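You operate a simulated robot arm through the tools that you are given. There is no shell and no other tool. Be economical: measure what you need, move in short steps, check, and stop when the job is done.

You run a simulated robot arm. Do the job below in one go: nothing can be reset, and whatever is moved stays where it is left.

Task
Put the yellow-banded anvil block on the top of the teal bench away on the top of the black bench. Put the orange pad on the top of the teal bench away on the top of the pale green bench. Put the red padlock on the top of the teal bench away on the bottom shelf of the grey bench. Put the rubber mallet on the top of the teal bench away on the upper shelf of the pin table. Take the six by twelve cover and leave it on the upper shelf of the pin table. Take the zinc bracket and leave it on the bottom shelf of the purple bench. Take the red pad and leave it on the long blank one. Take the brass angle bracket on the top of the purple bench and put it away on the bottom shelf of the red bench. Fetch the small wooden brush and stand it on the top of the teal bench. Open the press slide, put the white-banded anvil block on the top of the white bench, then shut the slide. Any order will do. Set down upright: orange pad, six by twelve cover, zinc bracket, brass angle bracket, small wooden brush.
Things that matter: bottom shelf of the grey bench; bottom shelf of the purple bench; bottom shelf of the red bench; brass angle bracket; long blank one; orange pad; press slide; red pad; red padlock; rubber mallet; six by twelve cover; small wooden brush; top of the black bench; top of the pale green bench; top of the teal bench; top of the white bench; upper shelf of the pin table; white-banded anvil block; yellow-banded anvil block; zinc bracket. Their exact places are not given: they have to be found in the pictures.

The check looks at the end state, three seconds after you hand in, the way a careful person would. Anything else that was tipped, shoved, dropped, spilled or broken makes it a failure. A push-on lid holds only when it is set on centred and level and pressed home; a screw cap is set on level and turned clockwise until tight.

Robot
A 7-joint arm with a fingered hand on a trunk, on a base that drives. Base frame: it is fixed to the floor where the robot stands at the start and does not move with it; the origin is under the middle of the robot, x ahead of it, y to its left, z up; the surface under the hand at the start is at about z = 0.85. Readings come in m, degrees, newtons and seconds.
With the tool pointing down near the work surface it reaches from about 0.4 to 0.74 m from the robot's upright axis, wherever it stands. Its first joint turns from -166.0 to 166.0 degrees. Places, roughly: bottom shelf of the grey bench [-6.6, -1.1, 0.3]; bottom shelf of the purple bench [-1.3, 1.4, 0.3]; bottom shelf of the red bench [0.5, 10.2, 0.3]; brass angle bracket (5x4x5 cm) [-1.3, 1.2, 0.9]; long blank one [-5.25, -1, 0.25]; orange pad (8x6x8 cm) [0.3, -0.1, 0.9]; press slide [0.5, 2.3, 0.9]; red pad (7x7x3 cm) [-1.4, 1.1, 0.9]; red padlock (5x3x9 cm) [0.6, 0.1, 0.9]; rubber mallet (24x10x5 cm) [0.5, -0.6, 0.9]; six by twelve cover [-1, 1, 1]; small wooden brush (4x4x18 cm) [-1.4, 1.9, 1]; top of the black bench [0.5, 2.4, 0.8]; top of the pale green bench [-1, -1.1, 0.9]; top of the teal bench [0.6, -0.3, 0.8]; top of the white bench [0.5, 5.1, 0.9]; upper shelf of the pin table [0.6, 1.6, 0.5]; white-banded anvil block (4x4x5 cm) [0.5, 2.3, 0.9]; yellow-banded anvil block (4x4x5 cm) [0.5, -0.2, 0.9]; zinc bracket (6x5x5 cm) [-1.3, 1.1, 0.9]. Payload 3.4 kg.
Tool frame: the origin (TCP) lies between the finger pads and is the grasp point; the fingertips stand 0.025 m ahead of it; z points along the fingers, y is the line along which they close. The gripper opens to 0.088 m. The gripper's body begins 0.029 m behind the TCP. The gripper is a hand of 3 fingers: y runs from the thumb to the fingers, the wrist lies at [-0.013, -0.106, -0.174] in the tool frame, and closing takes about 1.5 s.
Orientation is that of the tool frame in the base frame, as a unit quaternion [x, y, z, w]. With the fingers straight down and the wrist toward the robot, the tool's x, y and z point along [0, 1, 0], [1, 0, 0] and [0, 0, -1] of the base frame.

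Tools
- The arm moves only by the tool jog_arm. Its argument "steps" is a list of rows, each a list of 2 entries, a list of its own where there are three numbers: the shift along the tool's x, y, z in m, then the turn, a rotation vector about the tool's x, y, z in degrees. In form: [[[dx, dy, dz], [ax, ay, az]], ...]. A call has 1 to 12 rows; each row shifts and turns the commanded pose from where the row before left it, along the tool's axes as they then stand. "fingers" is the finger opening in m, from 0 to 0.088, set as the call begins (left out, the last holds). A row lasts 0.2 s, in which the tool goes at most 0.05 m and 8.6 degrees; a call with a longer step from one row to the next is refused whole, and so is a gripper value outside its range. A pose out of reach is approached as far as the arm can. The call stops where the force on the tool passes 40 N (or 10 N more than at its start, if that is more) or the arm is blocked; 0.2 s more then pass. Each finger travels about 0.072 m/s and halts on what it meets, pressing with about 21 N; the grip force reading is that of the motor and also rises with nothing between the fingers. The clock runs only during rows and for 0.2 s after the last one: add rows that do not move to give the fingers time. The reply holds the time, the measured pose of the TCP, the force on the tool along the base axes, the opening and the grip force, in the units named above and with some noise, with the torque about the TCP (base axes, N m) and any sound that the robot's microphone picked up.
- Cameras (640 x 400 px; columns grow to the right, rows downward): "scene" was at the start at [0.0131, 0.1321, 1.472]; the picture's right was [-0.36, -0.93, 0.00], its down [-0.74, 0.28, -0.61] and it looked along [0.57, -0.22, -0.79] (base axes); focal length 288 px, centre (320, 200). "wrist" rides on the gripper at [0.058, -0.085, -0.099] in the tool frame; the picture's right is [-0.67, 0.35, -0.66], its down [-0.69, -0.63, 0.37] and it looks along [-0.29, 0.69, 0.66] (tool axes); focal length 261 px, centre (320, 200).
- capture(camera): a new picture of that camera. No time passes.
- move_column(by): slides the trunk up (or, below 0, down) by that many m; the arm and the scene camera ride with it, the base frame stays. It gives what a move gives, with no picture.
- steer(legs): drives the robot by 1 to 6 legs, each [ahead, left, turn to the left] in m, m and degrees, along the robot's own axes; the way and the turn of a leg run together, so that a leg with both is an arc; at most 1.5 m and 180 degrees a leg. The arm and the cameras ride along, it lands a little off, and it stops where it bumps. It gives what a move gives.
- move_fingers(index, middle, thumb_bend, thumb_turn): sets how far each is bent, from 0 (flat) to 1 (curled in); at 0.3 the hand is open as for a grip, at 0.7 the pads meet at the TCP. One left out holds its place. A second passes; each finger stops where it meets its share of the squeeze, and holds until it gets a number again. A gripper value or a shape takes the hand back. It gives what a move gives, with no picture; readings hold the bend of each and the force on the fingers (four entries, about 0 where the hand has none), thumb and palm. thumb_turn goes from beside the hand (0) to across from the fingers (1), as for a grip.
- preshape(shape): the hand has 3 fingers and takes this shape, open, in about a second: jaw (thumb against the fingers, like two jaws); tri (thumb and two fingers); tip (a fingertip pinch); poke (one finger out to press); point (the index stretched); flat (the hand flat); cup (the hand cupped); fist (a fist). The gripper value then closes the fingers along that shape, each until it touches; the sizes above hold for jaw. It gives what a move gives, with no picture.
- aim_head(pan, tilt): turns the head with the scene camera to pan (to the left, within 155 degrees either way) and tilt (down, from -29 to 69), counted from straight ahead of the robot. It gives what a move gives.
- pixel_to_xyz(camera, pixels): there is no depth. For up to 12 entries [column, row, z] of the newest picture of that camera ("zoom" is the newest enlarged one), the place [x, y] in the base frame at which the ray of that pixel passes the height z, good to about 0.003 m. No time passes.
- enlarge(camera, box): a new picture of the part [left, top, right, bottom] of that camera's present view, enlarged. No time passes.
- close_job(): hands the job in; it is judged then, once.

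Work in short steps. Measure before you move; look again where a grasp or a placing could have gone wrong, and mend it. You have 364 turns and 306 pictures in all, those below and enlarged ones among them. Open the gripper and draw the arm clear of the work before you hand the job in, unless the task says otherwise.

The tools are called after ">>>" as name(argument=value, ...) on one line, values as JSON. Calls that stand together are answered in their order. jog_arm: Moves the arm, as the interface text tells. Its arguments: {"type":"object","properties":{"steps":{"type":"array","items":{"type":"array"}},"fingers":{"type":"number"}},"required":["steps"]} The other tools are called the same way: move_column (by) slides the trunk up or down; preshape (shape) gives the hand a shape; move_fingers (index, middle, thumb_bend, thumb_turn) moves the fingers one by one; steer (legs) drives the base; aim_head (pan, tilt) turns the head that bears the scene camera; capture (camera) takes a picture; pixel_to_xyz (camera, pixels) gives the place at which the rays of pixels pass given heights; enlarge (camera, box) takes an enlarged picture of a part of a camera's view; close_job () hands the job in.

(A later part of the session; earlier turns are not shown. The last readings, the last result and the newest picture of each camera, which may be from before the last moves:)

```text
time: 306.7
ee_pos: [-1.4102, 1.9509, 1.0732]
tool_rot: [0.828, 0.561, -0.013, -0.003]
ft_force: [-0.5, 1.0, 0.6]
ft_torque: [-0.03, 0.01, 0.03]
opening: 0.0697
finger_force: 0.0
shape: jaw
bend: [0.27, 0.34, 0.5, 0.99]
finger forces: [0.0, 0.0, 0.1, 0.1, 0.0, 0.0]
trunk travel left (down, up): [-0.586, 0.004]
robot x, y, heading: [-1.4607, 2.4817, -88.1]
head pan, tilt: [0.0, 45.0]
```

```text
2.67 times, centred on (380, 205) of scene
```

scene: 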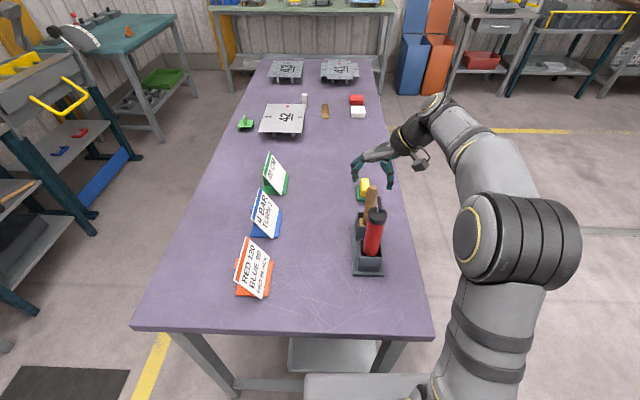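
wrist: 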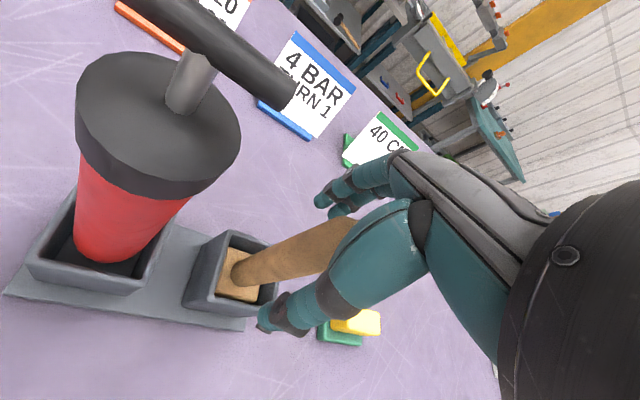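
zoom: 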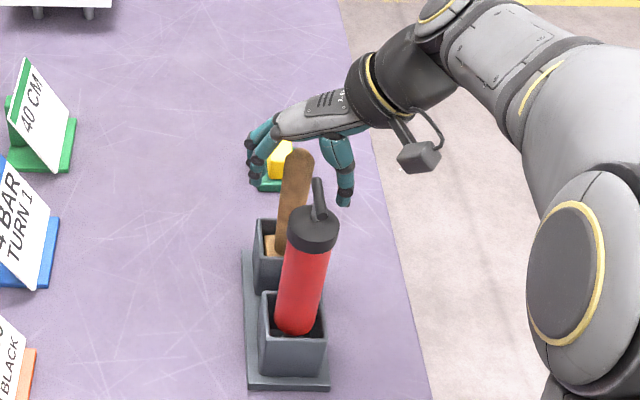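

The handle is between thumb and fingers. Close.

>>> jog_arm(steps=[[[0, 0, 0], [0, 0, 0]], [[0, 0, 0], [0, 0, 0]], [[0, 0, 0], [0, 0, 0]], [[0, 0, 0], [0, 0, 0]], [[0, 0, 0], [0, 0, 0]], [[0, 0, 0], [0, 0, 0]]], fingers=0)

>>> capture(camera="wrist")

```text
time: 308.1
ee_pos: [-1.4094, 1.951, 1.072]
tool_rot: [0.828, 0.561, -0.014, -0.003]
ft_force: [-0.5, -0.1, -0.4]
ft_torque: [-0.01, 0.01, -0.02]
opening: 0.0057
finger_force: 21.5
shape: jaw
bend: [0.71, 0.73, 0.77, 1.0]
finger forces: [0.0, 0.0, 0.0, 0.1, 0.0, 0.0]
trunk travel left (down, up): [-0.586, 0.004]
robot x, y, heading: [-1.4529, 2.4802, -88.3]
head pan, tilt: [0.0, 45.0]
```

```text
143 pictures are left
```

wrist: 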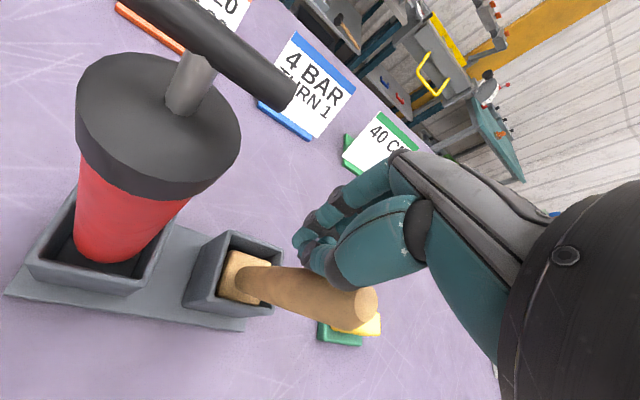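

Missed: the handle slid outside the thumb. I raise with closed fingers, then open and re-measure.

>>> jog_arm(steps=[[[0, 0.01, -0.02], [0, 0, 0]], [[0, 0, -0.04], [0, 0, 0]], [[0, 0, -0.04], [0, 0, 0]], [[0, 0, -0.02], [0, 0, 0]]])

>>> jog_arm(steps=[[[0, 0, 0], [0, 0, 0]], [[0, 0, 0], [0, 0, 0]], [[0, 0, 0], [0, 0, 0]], [[0, 0, 0], [0, 0, 0]], [[0, 0, 0], [0, 0, 0]]], fingers=0.088)

>>> capture(camera="wrist")

>>> capture(camera="scene")

>>> enlarge(camera="scene", box=[310, 130, 450, 280])

```text
time: 309.1
ee_pos: [-1.4001, 1.9485, 1.1939]
tool_rot: [0.828, 0.561, -0.013, -0.003]
ft_force: [0.5, -1.1, 0.7]
ft_torque: [0.02, 0.0, 0.04]
opening: 0.0058
finger_force: 20.7
shape: jaw
bend: [0.71, 0.73, 0.77, 1.0]
finger forces: [0.0, 0.0, 0.0, 0.1, 0.0, 0.0]
trunk travel left (down, up): [-0.586, 0.004]
robot x, y, heading: [-1.4582, 2.4797, -88.2]
head pan, tilt: [0.0, 45.0]
```

```text
time: 310.3
ee_pos: [-1.4005, 1.9489, 1.1936]
tool_rot: [0.827, 0.562, -0.013, -0.003]
ft_force: [-1.1, -0.9, 0.3]
ft_torque: [0.0, -0.03, 0.02]
opening: 0.0872
finger_force: 0.1
shape: jaw
bend: [0.3, 0.3, 0.3, 0.98]
finger forces: [0.1, 0.0, 0.0, 0.0, 0.0, 0.0]
trunk travel left (down, up): [-0.586, 0.004]
robot x, y, heading: [-1.4565, 2.4799, -88.0]
head pan, tilt: [0.0, 45.0]
```

```text
142 pictures are left
```

wrist: 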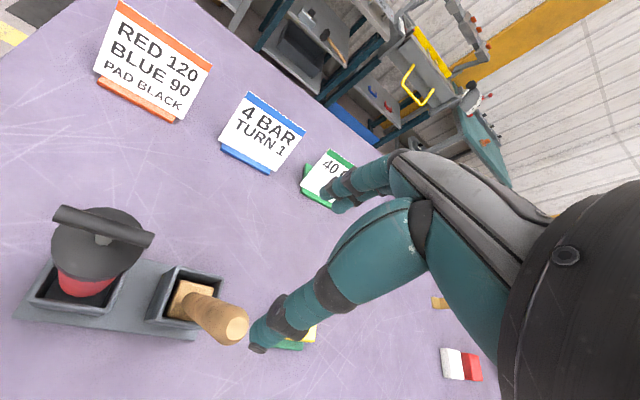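

```text
141 pictures are left
```

scene: 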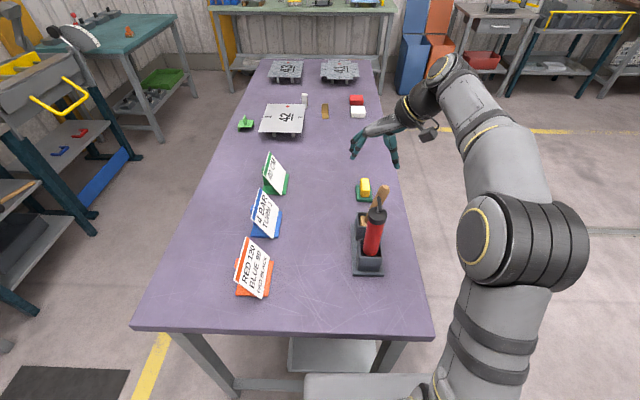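

```text
2.67 times, centred on (380, 205) of scene
```

zoom: 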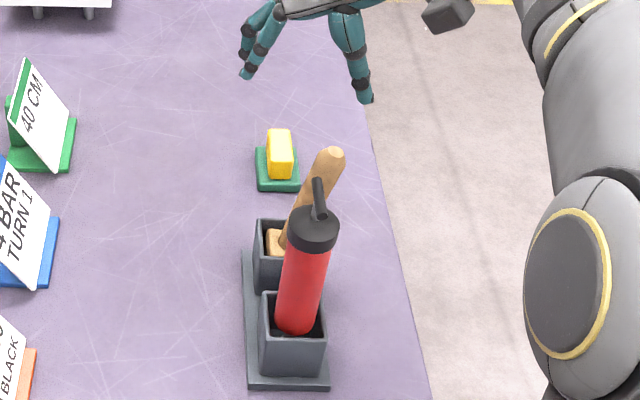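

The brush now leans. I triangulate its handle top (wrist (236,330), scene (384,188)) and base.

>>> pixel_to_xyz(camera="wrist", pixels=[[237, 328, 1.06], [237, 328, 1.09], [237, 328, 1.12], [190, 297, 0.97], [190, 297, 1.0], [210, 312, 1.03]])

>>> pixel_to_xyz(camera="scene", pixels=[[384, 187.5, 1.06], [384, 187.5, 1.09], [384, 187.5, 1.12], [363, 220, 0.97]])

```text
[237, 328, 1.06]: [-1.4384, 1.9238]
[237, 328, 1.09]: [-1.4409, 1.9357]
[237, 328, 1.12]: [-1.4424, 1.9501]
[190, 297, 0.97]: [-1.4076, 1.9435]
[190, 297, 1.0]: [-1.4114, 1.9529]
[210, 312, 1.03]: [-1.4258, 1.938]
```

```text
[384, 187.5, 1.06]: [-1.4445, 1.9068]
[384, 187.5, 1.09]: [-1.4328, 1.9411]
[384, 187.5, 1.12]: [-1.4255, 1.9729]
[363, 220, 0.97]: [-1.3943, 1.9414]
```

Handle top ≈(-1.437,1.936,1.085), leaning 18° toward −x. I yaw 20° and tilt 18° to match the handle's axis and go to a pre-grasp above it.

>>> jog_arm(steps=[[[0, 0, 0], [0, 0, -6.7]], [[0, 0, 0], [0, 0, -6.7]], [[0, 0, 0], [0, 0, -6.7]], [[0, 0, 0], [-6, 0, 0]], [[0, 0, 0], [-6, 0, 0]], [[0, 0, 0], [-6, 0, 0]], [[-0.005, -0.033, 0.01], [0, 0, 0]], [[-0.006, -0.034, 0.011], [0, 0, 0]]])

>>> capture(camera="wrist")

>>> capture(camera="scene")

```text
time: 312.1
ee_pos: [-1.4566, 1.9366, 1.1532]
tool_rot: [0.709, 0.691, 0.097, 0.107]
ft_force: [0.7, 0.0, 0.2]
ft_torque: [0.0, 0.01, 0.02]
opening: 0.0875
finger_force: 0.1
shape: jaw
bend: [0.3, 0.3, 0.3, 0.98]
finger forces: [0.0, 0.0, 0.1, 0.1, 0.0, 0.0]
trunk travel left (down, up): [-0.586, 0.004]
robot x, y, heading: [-1.4553, 2.4819, -88.2]
head pan, tilt: [0.0, 45.0]
```

```text
139 pictures are left
```

wrist: 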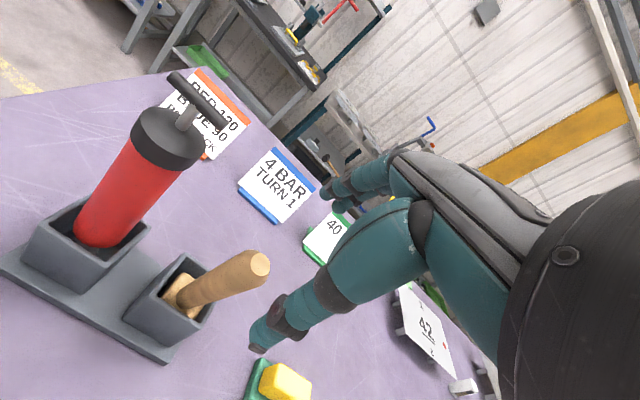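

```text
138 pictures are left
```

scene: 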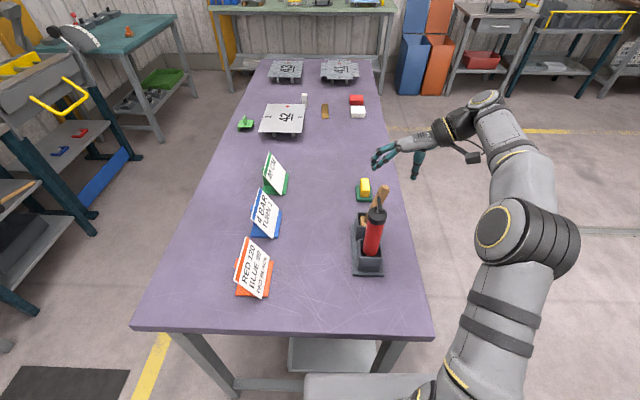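

The handle lines up with the approach axis (top at (258,262) vs expected (260,268)). Advance 95 mm along the tool and close.

>>> jog_arm(steps=[[[0, 0, 0.04], [0, 0, 0]], [[0, 0, 0.04], [0, 0, 0]], [[0, 0, 0.018], [0, 0, 0]]])

>>> capture(camera="wrist")

```text
time: 312.9
ee_pos: [-1.4284, 1.9372, 1.0576]
tool_rot: [0.709, 0.691, 0.096, 0.107]
ft_force: [-0.2, -0.9, 0.0]
ft_torque: [-0.05, -0.01, -0.02]
opening: 0.0878
finger_force: 0.0
shape: jaw
bend: [0.3, 0.3, 0.3, 0.98]
finger forces: [0.1, 0.1, 0.0, 0.0, 0.0, 0.0]
trunk travel left (down, up): [-0.586, 0.004]
robot x, y, heading: [-1.4545, 2.482, -88.2]
head pan, tilt: [0.0, 45.0]
```

```text
137 pictures are left
```

wrist: 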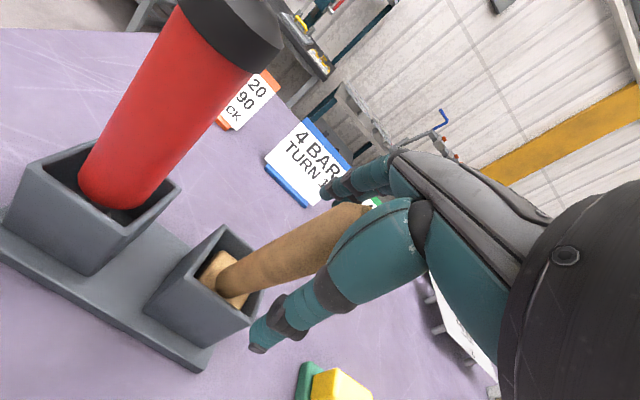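

>>> jog_arm(steps=[[[0, 0, 0], [0, 0, 0]], [[0, 0, 0], [0, 0, 0]], [[0, 0, 0], [0, 0, 0]], [[0, 0, 0], [0, 0, 0]], [[0, 0, 0], [0, 0, 0]], [[0, 0, 0], [0, 0, 0]]], fingers=0)

>>> capture(camera="wrist")

```text
time: 314.3
ee_pos: [-1.4284, 1.9365, 1.0594]
tool_rot: [0.709, 0.69, 0.096, 0.107]
ft_force: [-0.3, -0.4, 0.5]
ft_torque: [0.0, 0.09, 0.0]
opening: 0.0168
finger_force: 21.0
shape: jaw
bend: [0.73, 0.65, 0.75, 1.0]
finger forces: [13.2, 5.2, 0.0, 0.0, 18.7, 0.1]
trunk travel left (down, up): [-0.586, 0.004]
robot x, y, heading: [-1.4538, 2.476, -88.0]
head pan, tilt: [0.0, 45.0]
```

```text
136 pictures are left
```

wrist: 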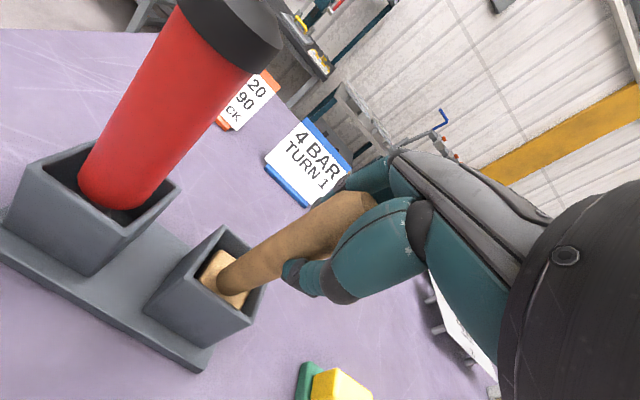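

Grip is solid on the handle. I stand it upright in its cup, then lift vertically.

>>> jog_arm(steps=[[[0, 0.009, 0.0], [6, 0, 0]], [[0, 0.009, 0.0], [6, 0, 0]], [[0, 0.009, -0.002], [6, 0, 0]], [[0, 0, -0.02], [0, 0, 0]], [[0, 0, -0.03], [0, 0, 0]], [[0, 0, -0.04], [0, 0, 0]], [[0, 0, -0.04], [0, 0, 0]]])

>>> capture(camera="wrist")

>>> capture(camera="scene")

```text
time: 315.9
ee_pos: [-1.3997, 1.9386, 1.1989]
tool_rot: [0.717, 0.697, -0.012, -0.006]
ft_force: [-0.3, 0.1, -0.8]
ft_torque: [0.0, 0.0, 0.0]
opening: 0.0164
finger_force: 21.5
shape: jaw
bend: [0.74, 0.66, 0.75, 1.0]
finger forces: [13.5, 5.6, 0.0, 0.0, 18.2, 0.1]
trunk travel left (down, up): [-0.586, 0.004]
robot x, y, heading: [-1.453, 2.4785, -88.0]
head pan, tilt: [0.0, 45.0]
```

```text
135 pictures are left
```

wrist: 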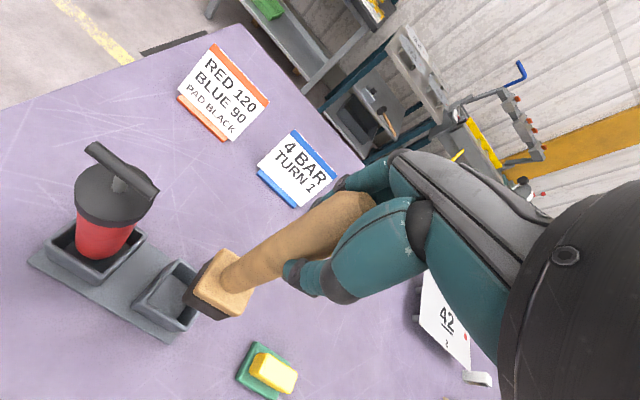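

```text
134 pictures are left
```

scene: 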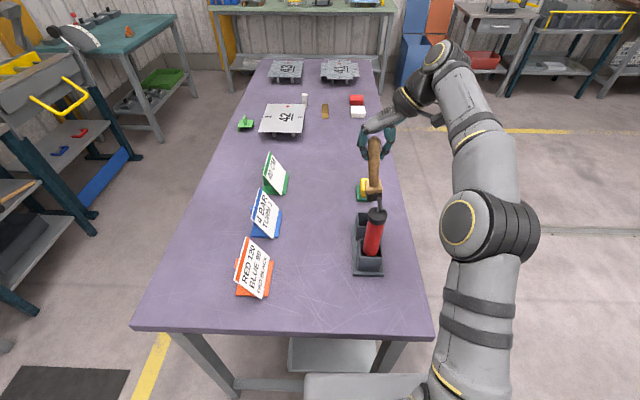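

The brush is out. Shift away from the pump, raise, and back the robot off from the bench.

>>> jog_arm(steps=[[[0, -0.035, -0.03], [0, 0, 0]], [[0, -0.035, -0.03], [0, 0, 0]]])

>>> steer(legs=[[-0.25, 0, 0]])

>>> capture(camera="scene")

```text
time: 316.5
ee_pos: [-1.4414, 1.9463, 1.2301]
tool_rot: [0.716, 0.698, -0.012, -0.006]
ft_force: [0.4, -0.1, -0.6]
ft_torque: [0.02, 0.03, 0.0]
opening: 0.0165
finger_force: 21.0
shape: jaw
bend: [0.73, 0.66, 0.75, 1.0]
finger forces: [13.8, 5.9, 0.0, 0.0, 18.1, 0.1]
out of reach, approached as far as the arm can: row 1, 2
trunk travel left (down, up): [-0.586, 0.004]
robot x, y, heading: [-1.458, 2.4796, -88.1]
head pan, tilt: [0.0, 45.0]
```

```text
time: 318.3
ee_pos: [-1.4509, 2.2077, 1.2309]
tool_rot: [0.716, 0.698, -0.013, -0.006]
ft_force: [0.3, -0.1, 0.1]
ft_torque: [0.0, -0.05, 0.01]
opening: 0.0166
finger_force: 21.4
shape: jaw
bend: [0.73, 0.66, 0.75, 1.0]
finger forces: [13.9, 5.8, 0.0, 0.0, 18.1, 0.0]
trunk travel left (down, up): [-0.586, 0.004]
robot x, y, heading: [-1.4642, 2.7447, -87.9]
head pan, tilt: [0.0, 45.0]
```

```text
133 pictures are left
```

scene: 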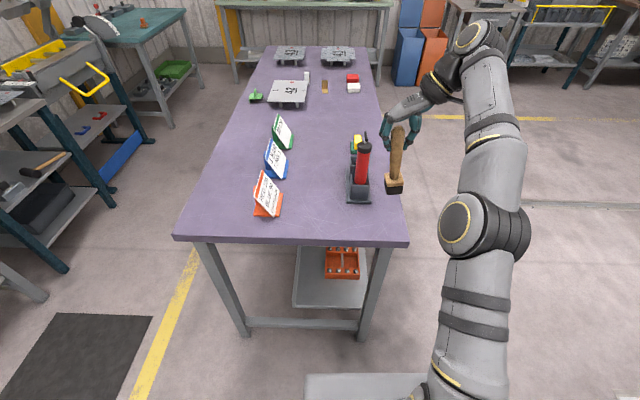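

Brush is held upright, pump undisturbed. Turn the hand back to its carry pose, retract, then drive around to the teal bench.

>>> jog_arm(steps=[[[0, 0, 0], [0, 0, 8.2]], [[0, 0, 0], [0, 0, 8.2]], [[0, 0, 0], [0, 0, 8.2]], [[0, 0, 0], [0, 0, 8.2]], [[0, 0, 0], [0, 0, 8.2]], [[0, 0, 0], [0, 0, 8.2]], [[0, 0, 0], [0, 0, 8.2]], [[0, 0, 0], [0, 0, 8.2]], [[0, 0, 0], [0, 0, 8.2]], [[0, -0.04, 0], [0, 0, 8.2]], [[0, -0.04, 0], [0, 0, 6]], [[0, -0.03, 0], [0, 0, 0]]])

>>> steer(legs=[[0, 0, 88], [1.13, 0, 0], [0, -1.4, 0], [0, -1.4, 0]])

>>> capture(camera="scene")

```text
time: 320.9
ee_pos: [-1.4658, 2.3158, 1.2315]
tool_rot: [1.0, 0.003, -0.013, 0.005]
ft_force: [0.3, -1.0, -0.9]
ft_torque: [-0.09, 0.0, 0.02]
opening: 0.0162
finger_force: 21.2
shape: jaw
bend: [0.73, 0.72, 0.75, 1.0]
finger forces: [14.3, 5.8, 0.0, 0.0, 18.0, 0.0]
trunk travel left (down, up): [-0.586, 0.004]
robot x, y, heading: [-1.4648, 2.7396, -87.9]
head pan, tilt: [0.0, 45.0]
```

```text
time: 343.6
ee_pos: [0.0611, -0.06, 1.2307]
tool_rot: [0.74, 0.673, -0.007, 0.012]
ft_force: [1.0, -0.7, -1.1]
ft_torque: [0.02, -0.04, 0.04]
opening: 0.0162
finger_force: 20.8
shape: jaw
bend: [0.73, 0.72, 0.75, 1.0]
finger forces: [14.2, 5.9, 0.1, 0.0, 17.7, 0.1]
trunk travel left (down, up): [-0.586, 0.004]
robot x, y, heading: [-0.3624, -0.0168, -3.8]
head pan, tilt: [0.0, 45.0]
```

```text
132 pictures are left
```

scene: 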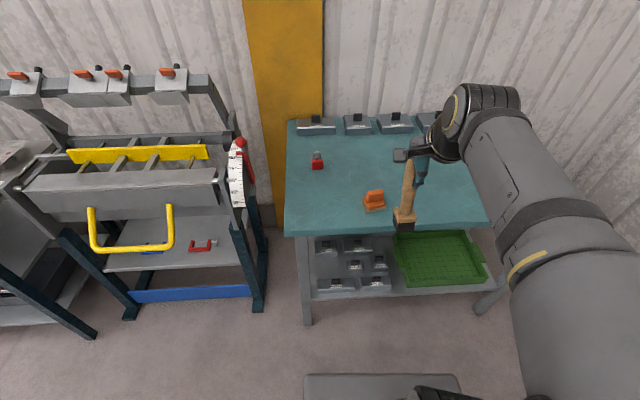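

Square up and drive to the teal bench; I'll stand the brush at about (0.58,−0.42), a free spot.

>>> steer(legs=[[0, 0, 3.8], [0.33, -0.27, 0]])

>>> move_column(by=-0.09)

>>> capture(camera="scene")

>>> capture(camera="wrist")

```text
time: 346.7
ee_pos: [0.3895, -0.3072, 1.2314]
tool_rot: [0.716, 0.698, -0.007, 0.012]
ft_force: [0.8, -0.5, -0.9]
ft_torque: [-0.02, -0.02, 0.01]
opening: 0.0161
finger_force: 21.1
shape: jaw
bend: [0.73, 0.72, 0.75, 1.0]
finger forces: [14.2, 6.0, 0.0, 0.0, 17.6, 0.1]
trunk travel left (down, up): [-0.586, 0.004]
robot x, y, heading: [-0.0336, -0.2916, 0.2]
head pan, tilt: [0.0, 45.0]
```

```text
time: 348.0
ee_pos: [0.3905, -0.3083, 1.142]
tool_rot: [0.716, 0.698, -0.005, 0.012]
ft_force: [1.0, 0.3, -0.8]
ft_torque: [0.0, 0.0, 0.04]
opening: 0.0161
finger_force: 21.0
shape: jaw
bend: [0.73, 0.72, 0.75, 1.0]
finger forces: [14.2, 5.8, 0.0, 0.1, 17.8, 0.0]
trunk travel left (down, up): [-0.496, 0.094]
robot x, y, heading: [-0.0365, -0.2871, 0.0]
head pan, tilt: [0.0, 45.0]
```

```text
131 pictures are left
```

scene: 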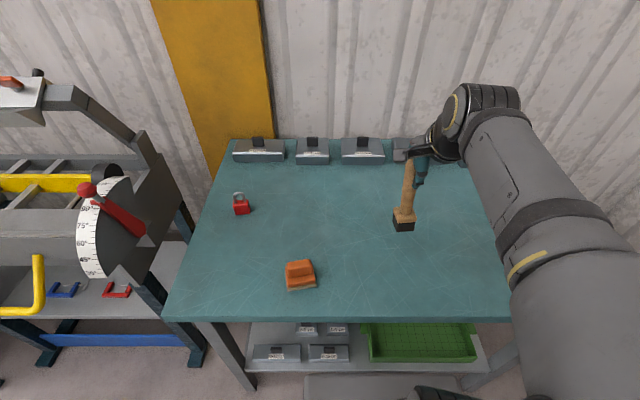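

```text
130 pictures are left
```

wrist: 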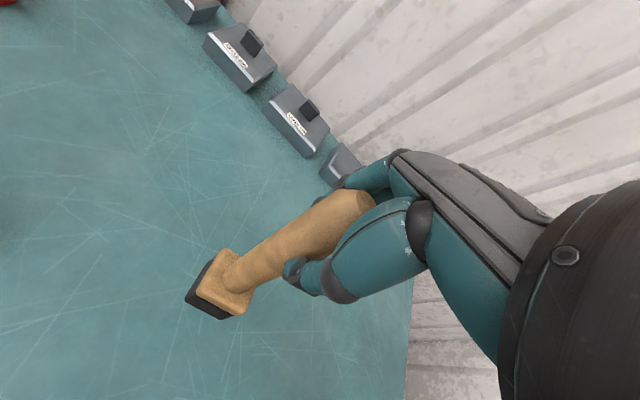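

The brush base is ~6° toward the thumb side; I tilt −6° to make it plumb, and move over the target.

>>> jog_arm(steps=[[[-0.022, 0.038, 0], [-6, 0, 0]], [[-0.022, 0.038, 0.004], [0, 0, 0]], [[-0.022, 0.038, 0.004], [0, 0, 0]], [[-0.022, 0.037, 0.004], [0, 0, 0]], [[-0.022, 0.037, 0.004], [0, 0, 0]]])

>>> enlarge(camera="scene", box=[340, 80, 500, 240])

>>> capture(camera="wrist")

```text
time: 349.2
ee_pos: [0.574, -0.4228, 1.1463]
tool_rot: [0.714, 0.697, 0.031, 0.05]
ft_force: [0.2, 0.0, -0.9]
ft_torque: [0.02, 0.0, 0.05]
opening: 0.0159
finger_force: 20.6
shape: jaw
bend: [0.73, 0.72, 0.75, 1.0]
finger forces: [14.2, 5.6, 0.0, 0.1, 17.7, 0.1]
trunk travel left (down, up): [-0.496, 0.094]
robot x, y, heading: [-0.0388, -0.2919, 0.2]
head pan, tilt: [0.0, 45.0]
```

```text
2.50 times, centred on (420, 160) of scene
```

zoom: 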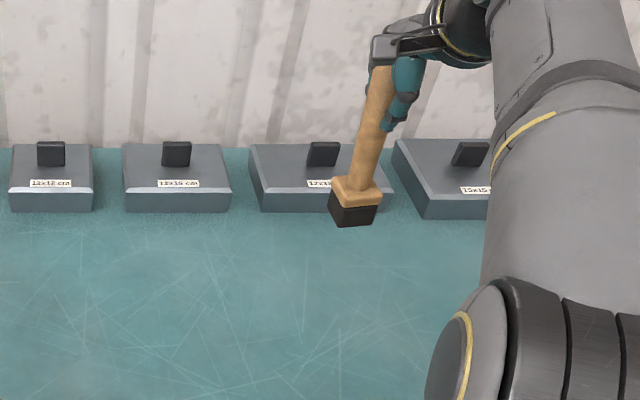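

```text
128 pictures are left
```

wrist: 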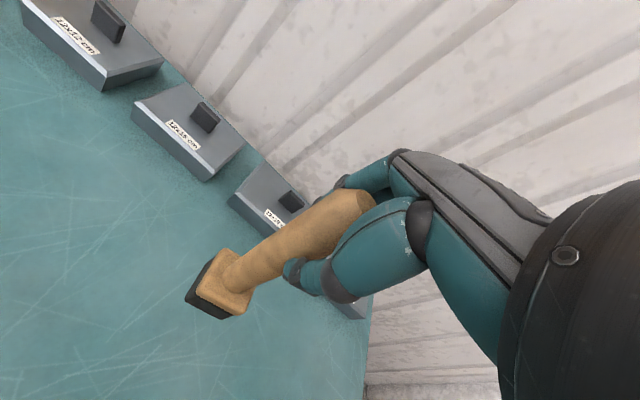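

The base still leans ~4° to the right; correct with +4.5° about tool y, then lower.

>>> jog_arm(steps=[[[0, 0, 0], [0, 4.5, 0]], [[0, 0, 0.045], [0, 0, 0]], [[0, 0, 0.045], [0, 0, 0]], [[0, 0, 0.03], [0, 0, 0]]])

>>> enlarge(camera="scene", box=[360, 100, 500, 240])

```text
time: 350.2
ee_pos: [0.587, -0.4177, 1.0274]
tool_rot: [0.713, 0.698, 0.059, 0.023]
ft_force: [0.2, -0.2, -0.4]
ft_torque: [-0.04, 0.01, -0.02]
opening: 0.016
finger_force: 21.5
shape: jaw
bend: [0.73, 0.72, 0.75, 1.0]
finger forces: [14.2, 5.3, 0.0, 0.0, 17.6, 0.0]
trunk travel left (down, up): [-0.496, 0.094]
robot x, y, heading: [-0.0373, -0.2916, 0.1]
head pan, tilt: [0.0, 45.0]
```

```text
2.86 times, centred on (430, 170) of scene
```

zoom: 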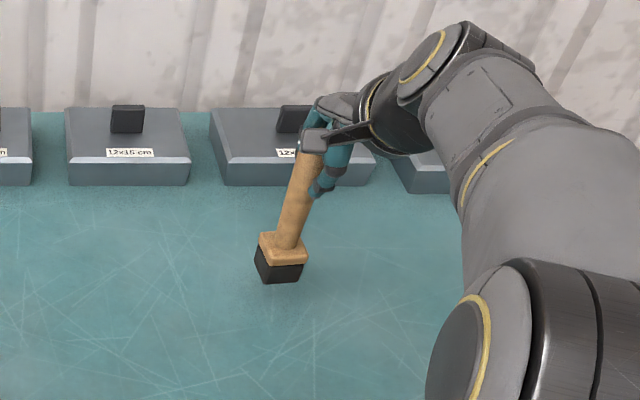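

Now it is plumb. Lower toward the surface.

>>> jog_arm(steps=[[[0, 0, 0.02], [0, 0, 0]], [[0, 0, 0.01], [0, 0, 0]], [[0, 0, 0.005], [0, 0, 0]], [[0, 0, 0.004], [0, 0, 0]]])

>>> enlarge(camera="scene", box=[360, 110, 480, 230])

```text
time: 351.2
ee_pos: [0.5925, -0.4162, 0.9909]
tool_rot: [0.712, 0.699, 0.06, 0.024]
ft_force: [0.9, -2.7, 11.7]
ft_torque: [-0.03, -0.09, 0.02]
opening: 0.0167
finger_force: 21.1
shape: jaw
bend: [0.73, 0.72, 0.76, 1.0]
finger forces: [16.0, 8.0, 0.1, 0.0, 19.2, 0.0]
trunk travel left (down, up): [-0.496, 0.094]
robot x, y, heading: [-0.035, -0.2911, 0.1]
head pan, tilt: [0.0, 45.0]
```

```text
3.33 times, centred on (420, 170) of scene
```

zoom: 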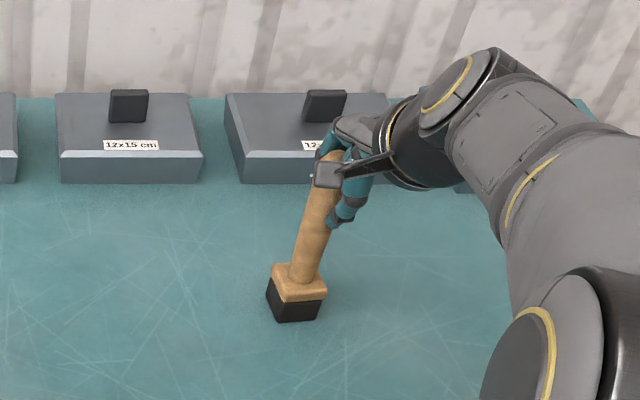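

Contact (12 N). Open gently and withdraw upward along the handle.

>>> jog_arm(steps=[[[0, 0, 0], [0, 0, 0]], [[0, 0, 0], [0, 0, 0]], [[0, 0, 0], [0, 0, 0]], [[0, 0, 0], [0, 0, 0]]], fingers=0.06)

>>> capture(camera="wrist")

>>> enlarge(camera="scene", box=[360, 110, 480, 230])

```text
time: 352.2
ee_pos: [0.593, -0.4169, 0.9877]
tool_rot: [0.713, 0.698, 0.059, 0.022]
ft_force: [-0.4, -0.6, -0.3]
ft_torque: [0.02, 0.0, 0.0]
opening: 0.0597
finger_force: 0.2
shape: jaw
bend: [0.28, 0.38, 0.6, 1.0]
finger forces: [0.1, 0.1, 0.0, 0.0, 0.0, 0.0]
trunk travel left (down, up): [-0.496, 0.094]
robot x, y, heading: [-0.0355, -0.2891, 0.3]
head pan, tilt: [0.0, 45.0]
```

```text
125 pictures are left
```

wrist: 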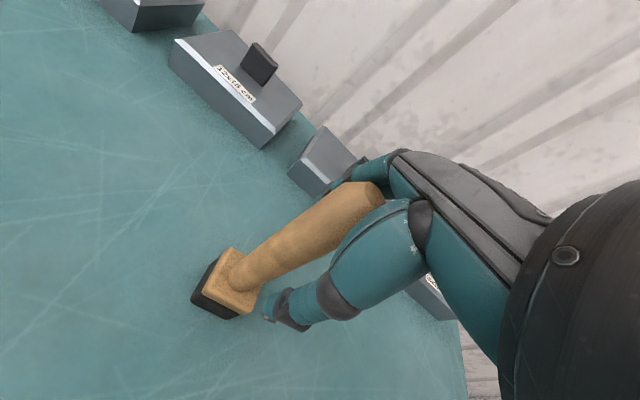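

```text
3.33 times, centred on (420, 170) of scene
```

zoom: 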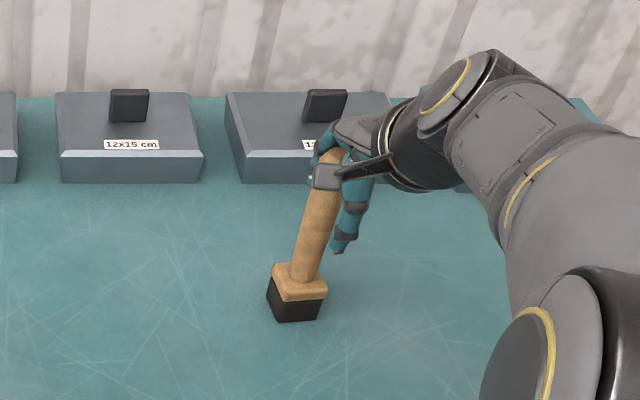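

Brush stands free. Ease forward 6 mm off the handle and lift vertically.

>>> jog_arm(steps=[[[0, 0.007, 0], [0, 0, 0]], [[0, 0.003, -0.03], [0, 0, 0]], [[0, 0.005, -0.045], [0, 0, 0]], [[0, 0.005, -0.045], [0, 0, 0]]])

>>> capture(camera="wrist")

>>> capture(camera="scene")

```text
time: 353.2
ee_pos: [0.5985, -0.4212, 1.1115]
tool_rot: [0.713, 0.698, 0.058, 0.023]
ft_force: [-0.4, 0.2, -0.2]
ft_torque: [-0.01, 0.01, 0.02]
opening: 0.06
finger_force: 0.1
shape: jaw
bend: [0.28, 0.38, 0.6, 1.0]
finger forces: [0.0, 0.1, 0.0, 0.1, 0.0, 0.1]
trunk travel left (down, up): [-0.496, 0.094]
robot x, y, heading: [-0.0339, -0.2953, 0.1]
head pan, tilt: [0.0, 45.0]
```

```text
123 pictures are left
```

wrist: 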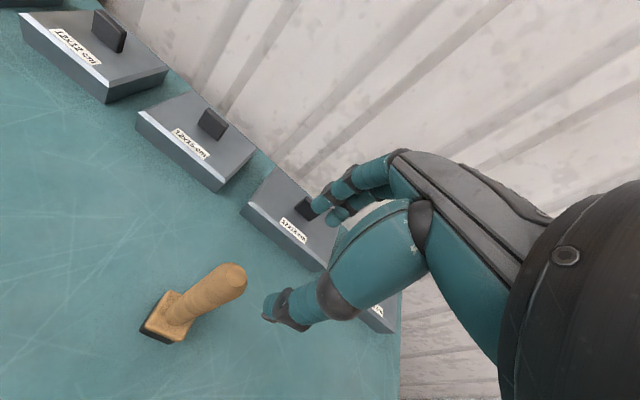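

```text
122 pictures are left
```

scene: 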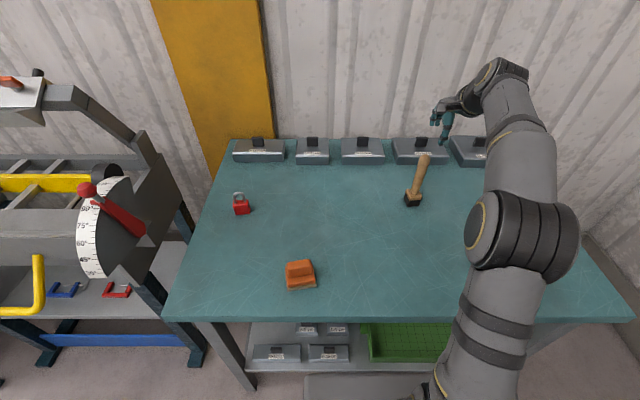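

Brush stands well. Straighten the tool, retract, and reposition the base for the orange pad (≈(0.337,−0.081)).

>>> jog_arm(steps=[[[0, -0.01, -0.04], [0, -4.5, 0]], [[0, -0.02, -0.02], [6, 0, 0]], [[0, -0.045, 0], [0, 0, 0]], [[0, -0.045, 0], [0, 0, 0]], [[0, -0.045, 0], [0, 0, 0]]])

>>> steer(legs=[[-0.13, 0.22, 0]])

>>> capture(camera="wrist")

>>> capture(camera="scene")

```text
time: 354.4
ee_pos: [0.4266, -0.4173, 1.1653]
tool_rot: [0.717, 0.697, -0.006, 0.013]
ft_force: [-0.7, -0.9, 0.1]
ft_torque: [0.01, 0.0, 0.02]
opening: 0.0595
finger_force: 0.0
shape: jaw
bend: [0.28, 0.38, 0.6, 1.0]
finger forces: [0.0, 0.1, 0.0, 0.1, 0.0, 0.0]
trunk travel left (down, up): [-0.496, 0.094]
robot x, y, heading: [-0.0359, -0.2957, 0.2]
head pan, tilt: [0.0, 45.0]
```

```text
time: 356.2
ee_pos: [0.2952, -0.1967, 1.165]
tool_rot: [0.717, 0.697, -0.006, 0.012]
ft_force: [-0.9, 0.1, 0.2]
ft_torque: [-0.01, -0.01, 0.0]
opening: 0.0597
finger_force: 0.1
shape: jaw
bend: [0.28, 0.38, 0.6, 1.0]
finger forces: [0.0, 0.0, 0.1, 0.0, 0.0, 0.0]
trunk travel left (down, up): [-0.496, 0.094]
robot x, y, heading: [-0.1705, -0.0695, 0.0]
head pan, tilt: [0.0, 45.0]
```

```text
121 pictures are left
```

wrist: 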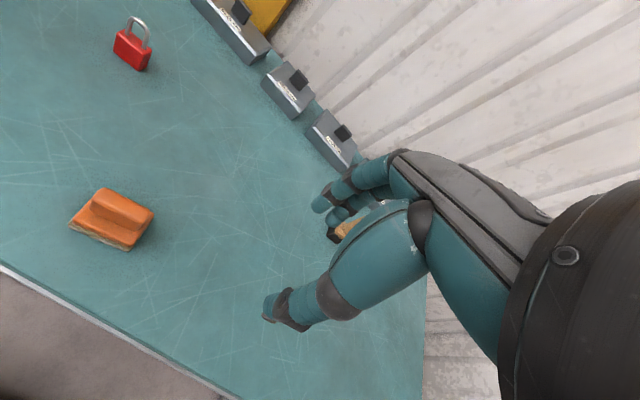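

```text
120 pictures are left
```

scene: 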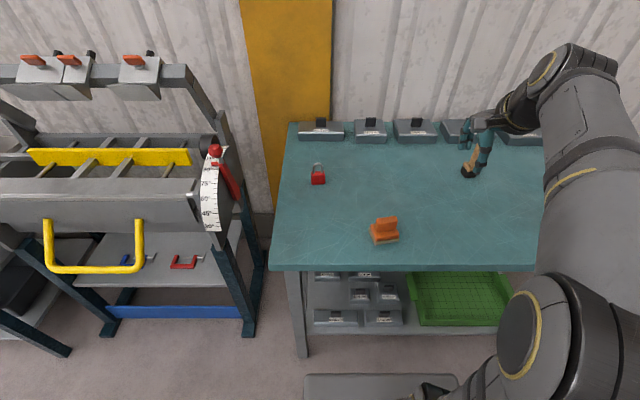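

>>> enlarge(camera="wrist", box=[50, 170, 180, 270])

>>> pixel_to_xyz(camera="wrist", pixels=[[104, 190, 0.93], [152, 210, 0.93], [128, 200, 0.93], [128, 200, 0.92]])

>>> pixel_to_xyz(camera="scene", pixels=[[385, 221, 0.93], [375, 222, 0.93], [396, 219, 0.93], [385, 221, 0.92]])

```text
4.00 times, centred on (115, 220) of wrist
```

zoom: 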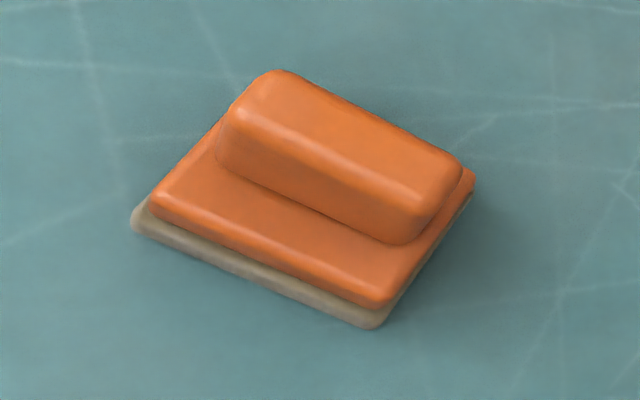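

```text
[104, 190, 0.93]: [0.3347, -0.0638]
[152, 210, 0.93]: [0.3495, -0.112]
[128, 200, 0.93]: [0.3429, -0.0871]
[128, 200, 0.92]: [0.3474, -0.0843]
```

```text
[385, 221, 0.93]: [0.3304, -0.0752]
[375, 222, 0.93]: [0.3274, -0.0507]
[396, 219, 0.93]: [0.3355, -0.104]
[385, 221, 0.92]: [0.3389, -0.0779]
```

Pad handle centre ≈(0.339,−0.081), yaw ≈+12°. Move above.

>>> jog_arm(steps=[[[0.039, 0.0135, 0.02], [0, 0, 0]], [[0.039, 0.0135, 0.02], [0, 0, 0]], [[0.039, 0.0135, 0.02], [0, 0, 0]], [[0, 0, 0.045], [0, 0, -7]], [[0, 0, 0.045], [0, 0, -6.5]]], fingers=0.088)

>>> capture(camera="wrist")

```text
time: 357.4
ee_pos: [0.3445, -0.085, 1.0146]
tool_rot: [0.629, 0.777, -0.008, 0.013]
ft_force: [0.3, 1.2, -0.5]
ft_torque: [-0.03, -0.01, 0.0]
opening: 0.0874
finger_force: 0.2
shape: jaw
bend: [0.3, 0.3, 0.3, 0.98]
finger forces: [0.1, 0.1, 0.1, 0.1, 0.0, 0.1]
trunk travel left (down, up): [-0.496, 0.094]
robot x, y, heading: [-0.1681, -0.0702, 0.1]
head pan, tilt: [0.0, 45.0]
```

```text
118 pictures are left
```

wrist: 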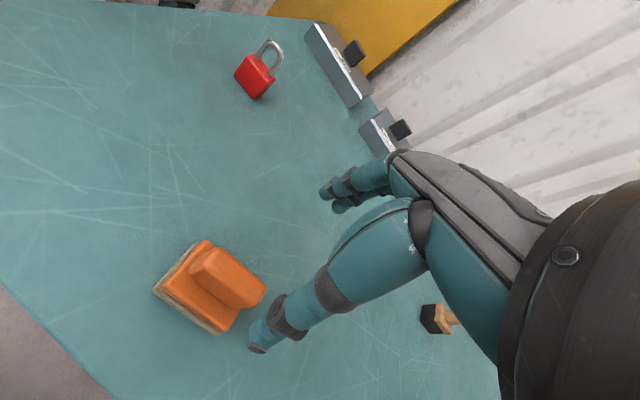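

Adjust by (9,−4) mm and descend to TCP ≈0.912, then close.

>>> jog_arm(steps=[[[0.009, -0.004, 0.035], [0, 0, 0]], [[0, 0, 0.035], [0, 0, 0]], [[0, 0, 0.03], [0, 0, 0]]])

>>> jog_arm(steps=[[[0, 0, 0], [0, 0, 0]], [[0, 0, 0], [0, 0, 0]], [[0, 0, 0], [0, 0, 0]], [[0, 0, 0], [0, 0, 0]], [[0, 0, 0], [0, 0, 0]], [[0, 0, 0], [0, 0, 0]], [[0, 0, -0.02], [0, 0, 0]], [[0, 0, -0.04], [0, 0, 0]], [[0, 0, -0.05], [0, 0, 0]]], fingers=0)

>>> capture(camera="wrist")

>>> enlarge(camera="scene", box=[300, 120, 460, 260])

```text
time: 358.2
ee_pos: [0.3369, -0.0803, 0.9125]
tool_rot: [0.631, 0.776, -0.007, 0.012]
ft_force: [1.3, -0.3, -0.2]
ft_torque: [0.0, 0.01, 0.03]
opening: 0.0877
finger_force: 0.0
shape: jaw
bend: [0.3, 0.3, 0.3, 0.98]
finger forces: [0.0, 0.0, 0.0, 0.1, 0.1, 0.0]
trunk travel left (down, up): [-0.496, 0.094]
robot x, y, heading: [-0.1657, -0.0743, 0.0]
head pan, tilt: [0.0, 45.0]
```

```text
time: 360.2
ee_pos: [0.3316, -0.0785, 1.0206]
tool_rot: [0.631, 0.776, -0.008, 0.011]
ft_force: [-0.3, -0.1, -0.8]
ft_torque: [-0.01, -0.02, 0.01]
opening: 0.0171
finger_force: 20.6
shape: jaw
bend: [0.73, 0.6, 0.75, 1.0]
finger forces: [12.2, 6.5, 0.1, 0.1, 18.6, 0.0]
trunk travel left (down, up): [-0.496, 0.094]
robot x, y, heading: [-0.1661, -0.0728, 0.0]
head pan, tilt: [0.0, 45.0]
```

```text
117 pictures are left
```

wrist: 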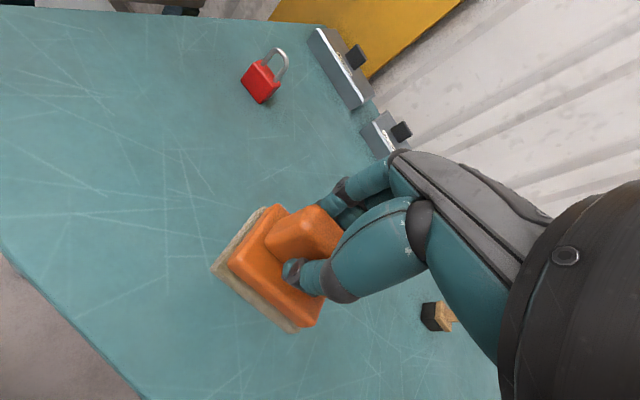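

```text
2.86 times, centred on (380, 190) of scene
```

zoom: 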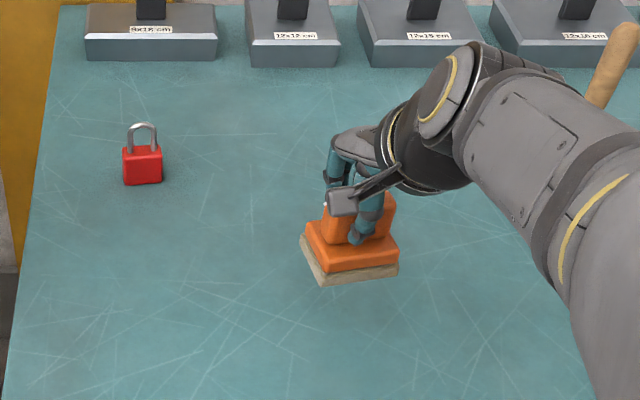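

The pad is held level (bottom ≈ TCP−0.0625). Lift, back away, and turn right to face the pale green bench.

>>> jog_arm(steps=[[[0, 0, -0.05], [0, 0, 0]], [[0, 0, -0.05], [0, 0, 6.5]], [[0, 0, -0.045], [0, 0, 7]]])

>>> steer(legs=[[-0.75, 0, 0], [0, 0, -90]])

>>> capture(camera="scene")

```text
time: 361.0
ee_pos: [0.334, -0.0749, 1.1655]
tool_rot: [0.718, 0.696, -0.006, 0.012]
ft_force: [-0.6, 0.3, -1.2]
ft_torque: [0.01, -0.04, 0.02]
opening: 0.0168
finger_force: 21.3
shape: jaw
bend: [0.73, 0.6, 0.75, 1.0]
finger forces: [12.4, 6.5, 0.0, 0.1, 18.7, 0.1]
trunk travel left (down, up): [-0.496, 0.094]
robot x, y, heading: [-0.1683, -0.0705, 0.1]
head pan, tilt: [0.0, 45.0]
```

```text
time: 368.8
ee_pos: [-0.882, -0.5786, 1.1652]
tool_rot: [1.0, 0.019, -0.013, 0.005]
ft_force: [0.3, 0.6, -0.6]
ft_torque: [0.02, -0.03, -0.03]
opening: 0.017
finger_force: 20.9
shape: jaw
bend: [0.73, 0.6, 0.75, 1.0]
finger forces: [12.2, 6.3, 0.0, 0.0, 18.3, 0.0]
trunk travel left (down, up): [-0.496, 0.094]
robot x, y, heading: [-0.9093, -0.0779, -86.4]
head pan, tilt: [0.0, 45.0]
```

```text
115 pictures are left
```

scene: 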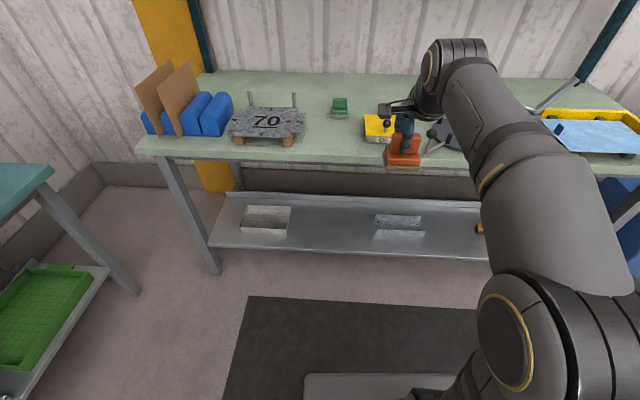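

Free spot on the green bench around (335,140), in front of the green stamp. Measure.

>>> pixel_to_xyz(camera="scene", pixels=[[335, 140, 0.85], [335, 140, 0.9], [335, 162, 0.85], [335, 162, 0.9], [340, 115, 0.9], [300, 140, 0.9], [368, 140, 0.9]])

>>> capture(camera="wrist")

```text
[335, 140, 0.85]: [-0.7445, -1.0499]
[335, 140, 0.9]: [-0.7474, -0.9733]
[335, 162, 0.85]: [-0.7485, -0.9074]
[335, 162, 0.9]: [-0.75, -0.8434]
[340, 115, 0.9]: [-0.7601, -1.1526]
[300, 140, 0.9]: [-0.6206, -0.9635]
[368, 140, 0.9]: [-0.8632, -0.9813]
```

```text
114 pictures are left
```

wrist: 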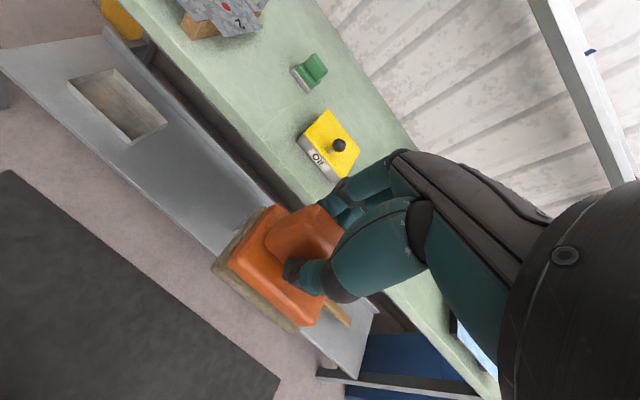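

>>> steer(legs=[[0, 0, -3.6], [0.33, 0.1, 0]])

>>> capture(camera="scene")

>>> capture(camera="wrist")

```text
time: 371.4
ee_pos: [-0.8211, -0.9102, 1.1654]
tool_rot: [1.0, -0.018, -0.014, 0.004]
ft_force: [0.5, -0.2, -0.2]
ft_torque: [0.0, 0.03, 0.02]
opening: 0.0166
finger_force: 21.7
shape: jaw
bend: [0.73, 0.6, 0.75, 1.0]
finger forces: [12.2, 6.3, 0.0, 0.0, 18.4, 0.0]
trunk travel left (down, up): [-0.496, 0.094]
robot x, y, heading: [-0.8103, -0.409, -90.5]
head pan, tilt: [0.0, 45.0]
```

```text
113 pictures are left
```

scene: 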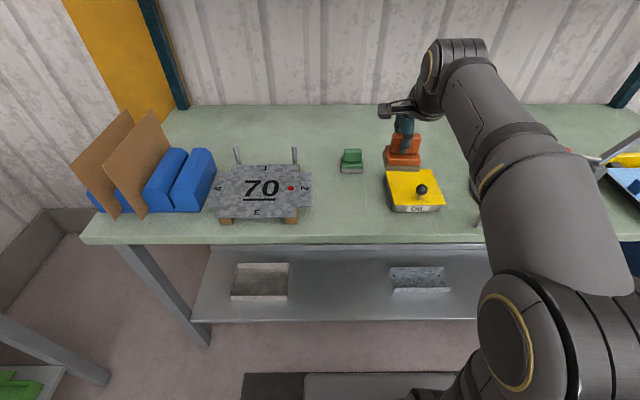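

```text
112 pictures are left
```

wrist: 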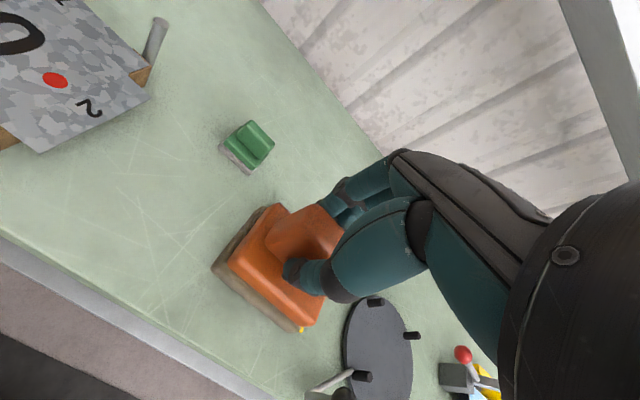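

>>> pixel_to_xyz(camera="scene", pixels=[[348, 205, 0.85], [348, 205, 0.9], [341, 172, 0.85], [341, 172, 0.9], [362, 171, 0.9], [388, 212, 0.9], [312, 215, 0.9], [350, 240, 0.9]])

>>> pixel_to_xyz(camera="wrist", pixels=[[220, 149, 0.85], [220, 149, 0.9], [249, 173, 0.9]])

```text
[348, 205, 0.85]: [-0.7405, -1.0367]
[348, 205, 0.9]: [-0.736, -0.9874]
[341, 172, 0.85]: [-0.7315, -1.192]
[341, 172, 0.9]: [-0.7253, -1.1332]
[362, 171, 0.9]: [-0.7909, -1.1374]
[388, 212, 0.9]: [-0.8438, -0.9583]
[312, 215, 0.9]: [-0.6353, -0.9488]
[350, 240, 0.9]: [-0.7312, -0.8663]
```

```text
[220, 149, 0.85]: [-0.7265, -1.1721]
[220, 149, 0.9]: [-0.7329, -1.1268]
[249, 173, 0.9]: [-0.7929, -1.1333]
```

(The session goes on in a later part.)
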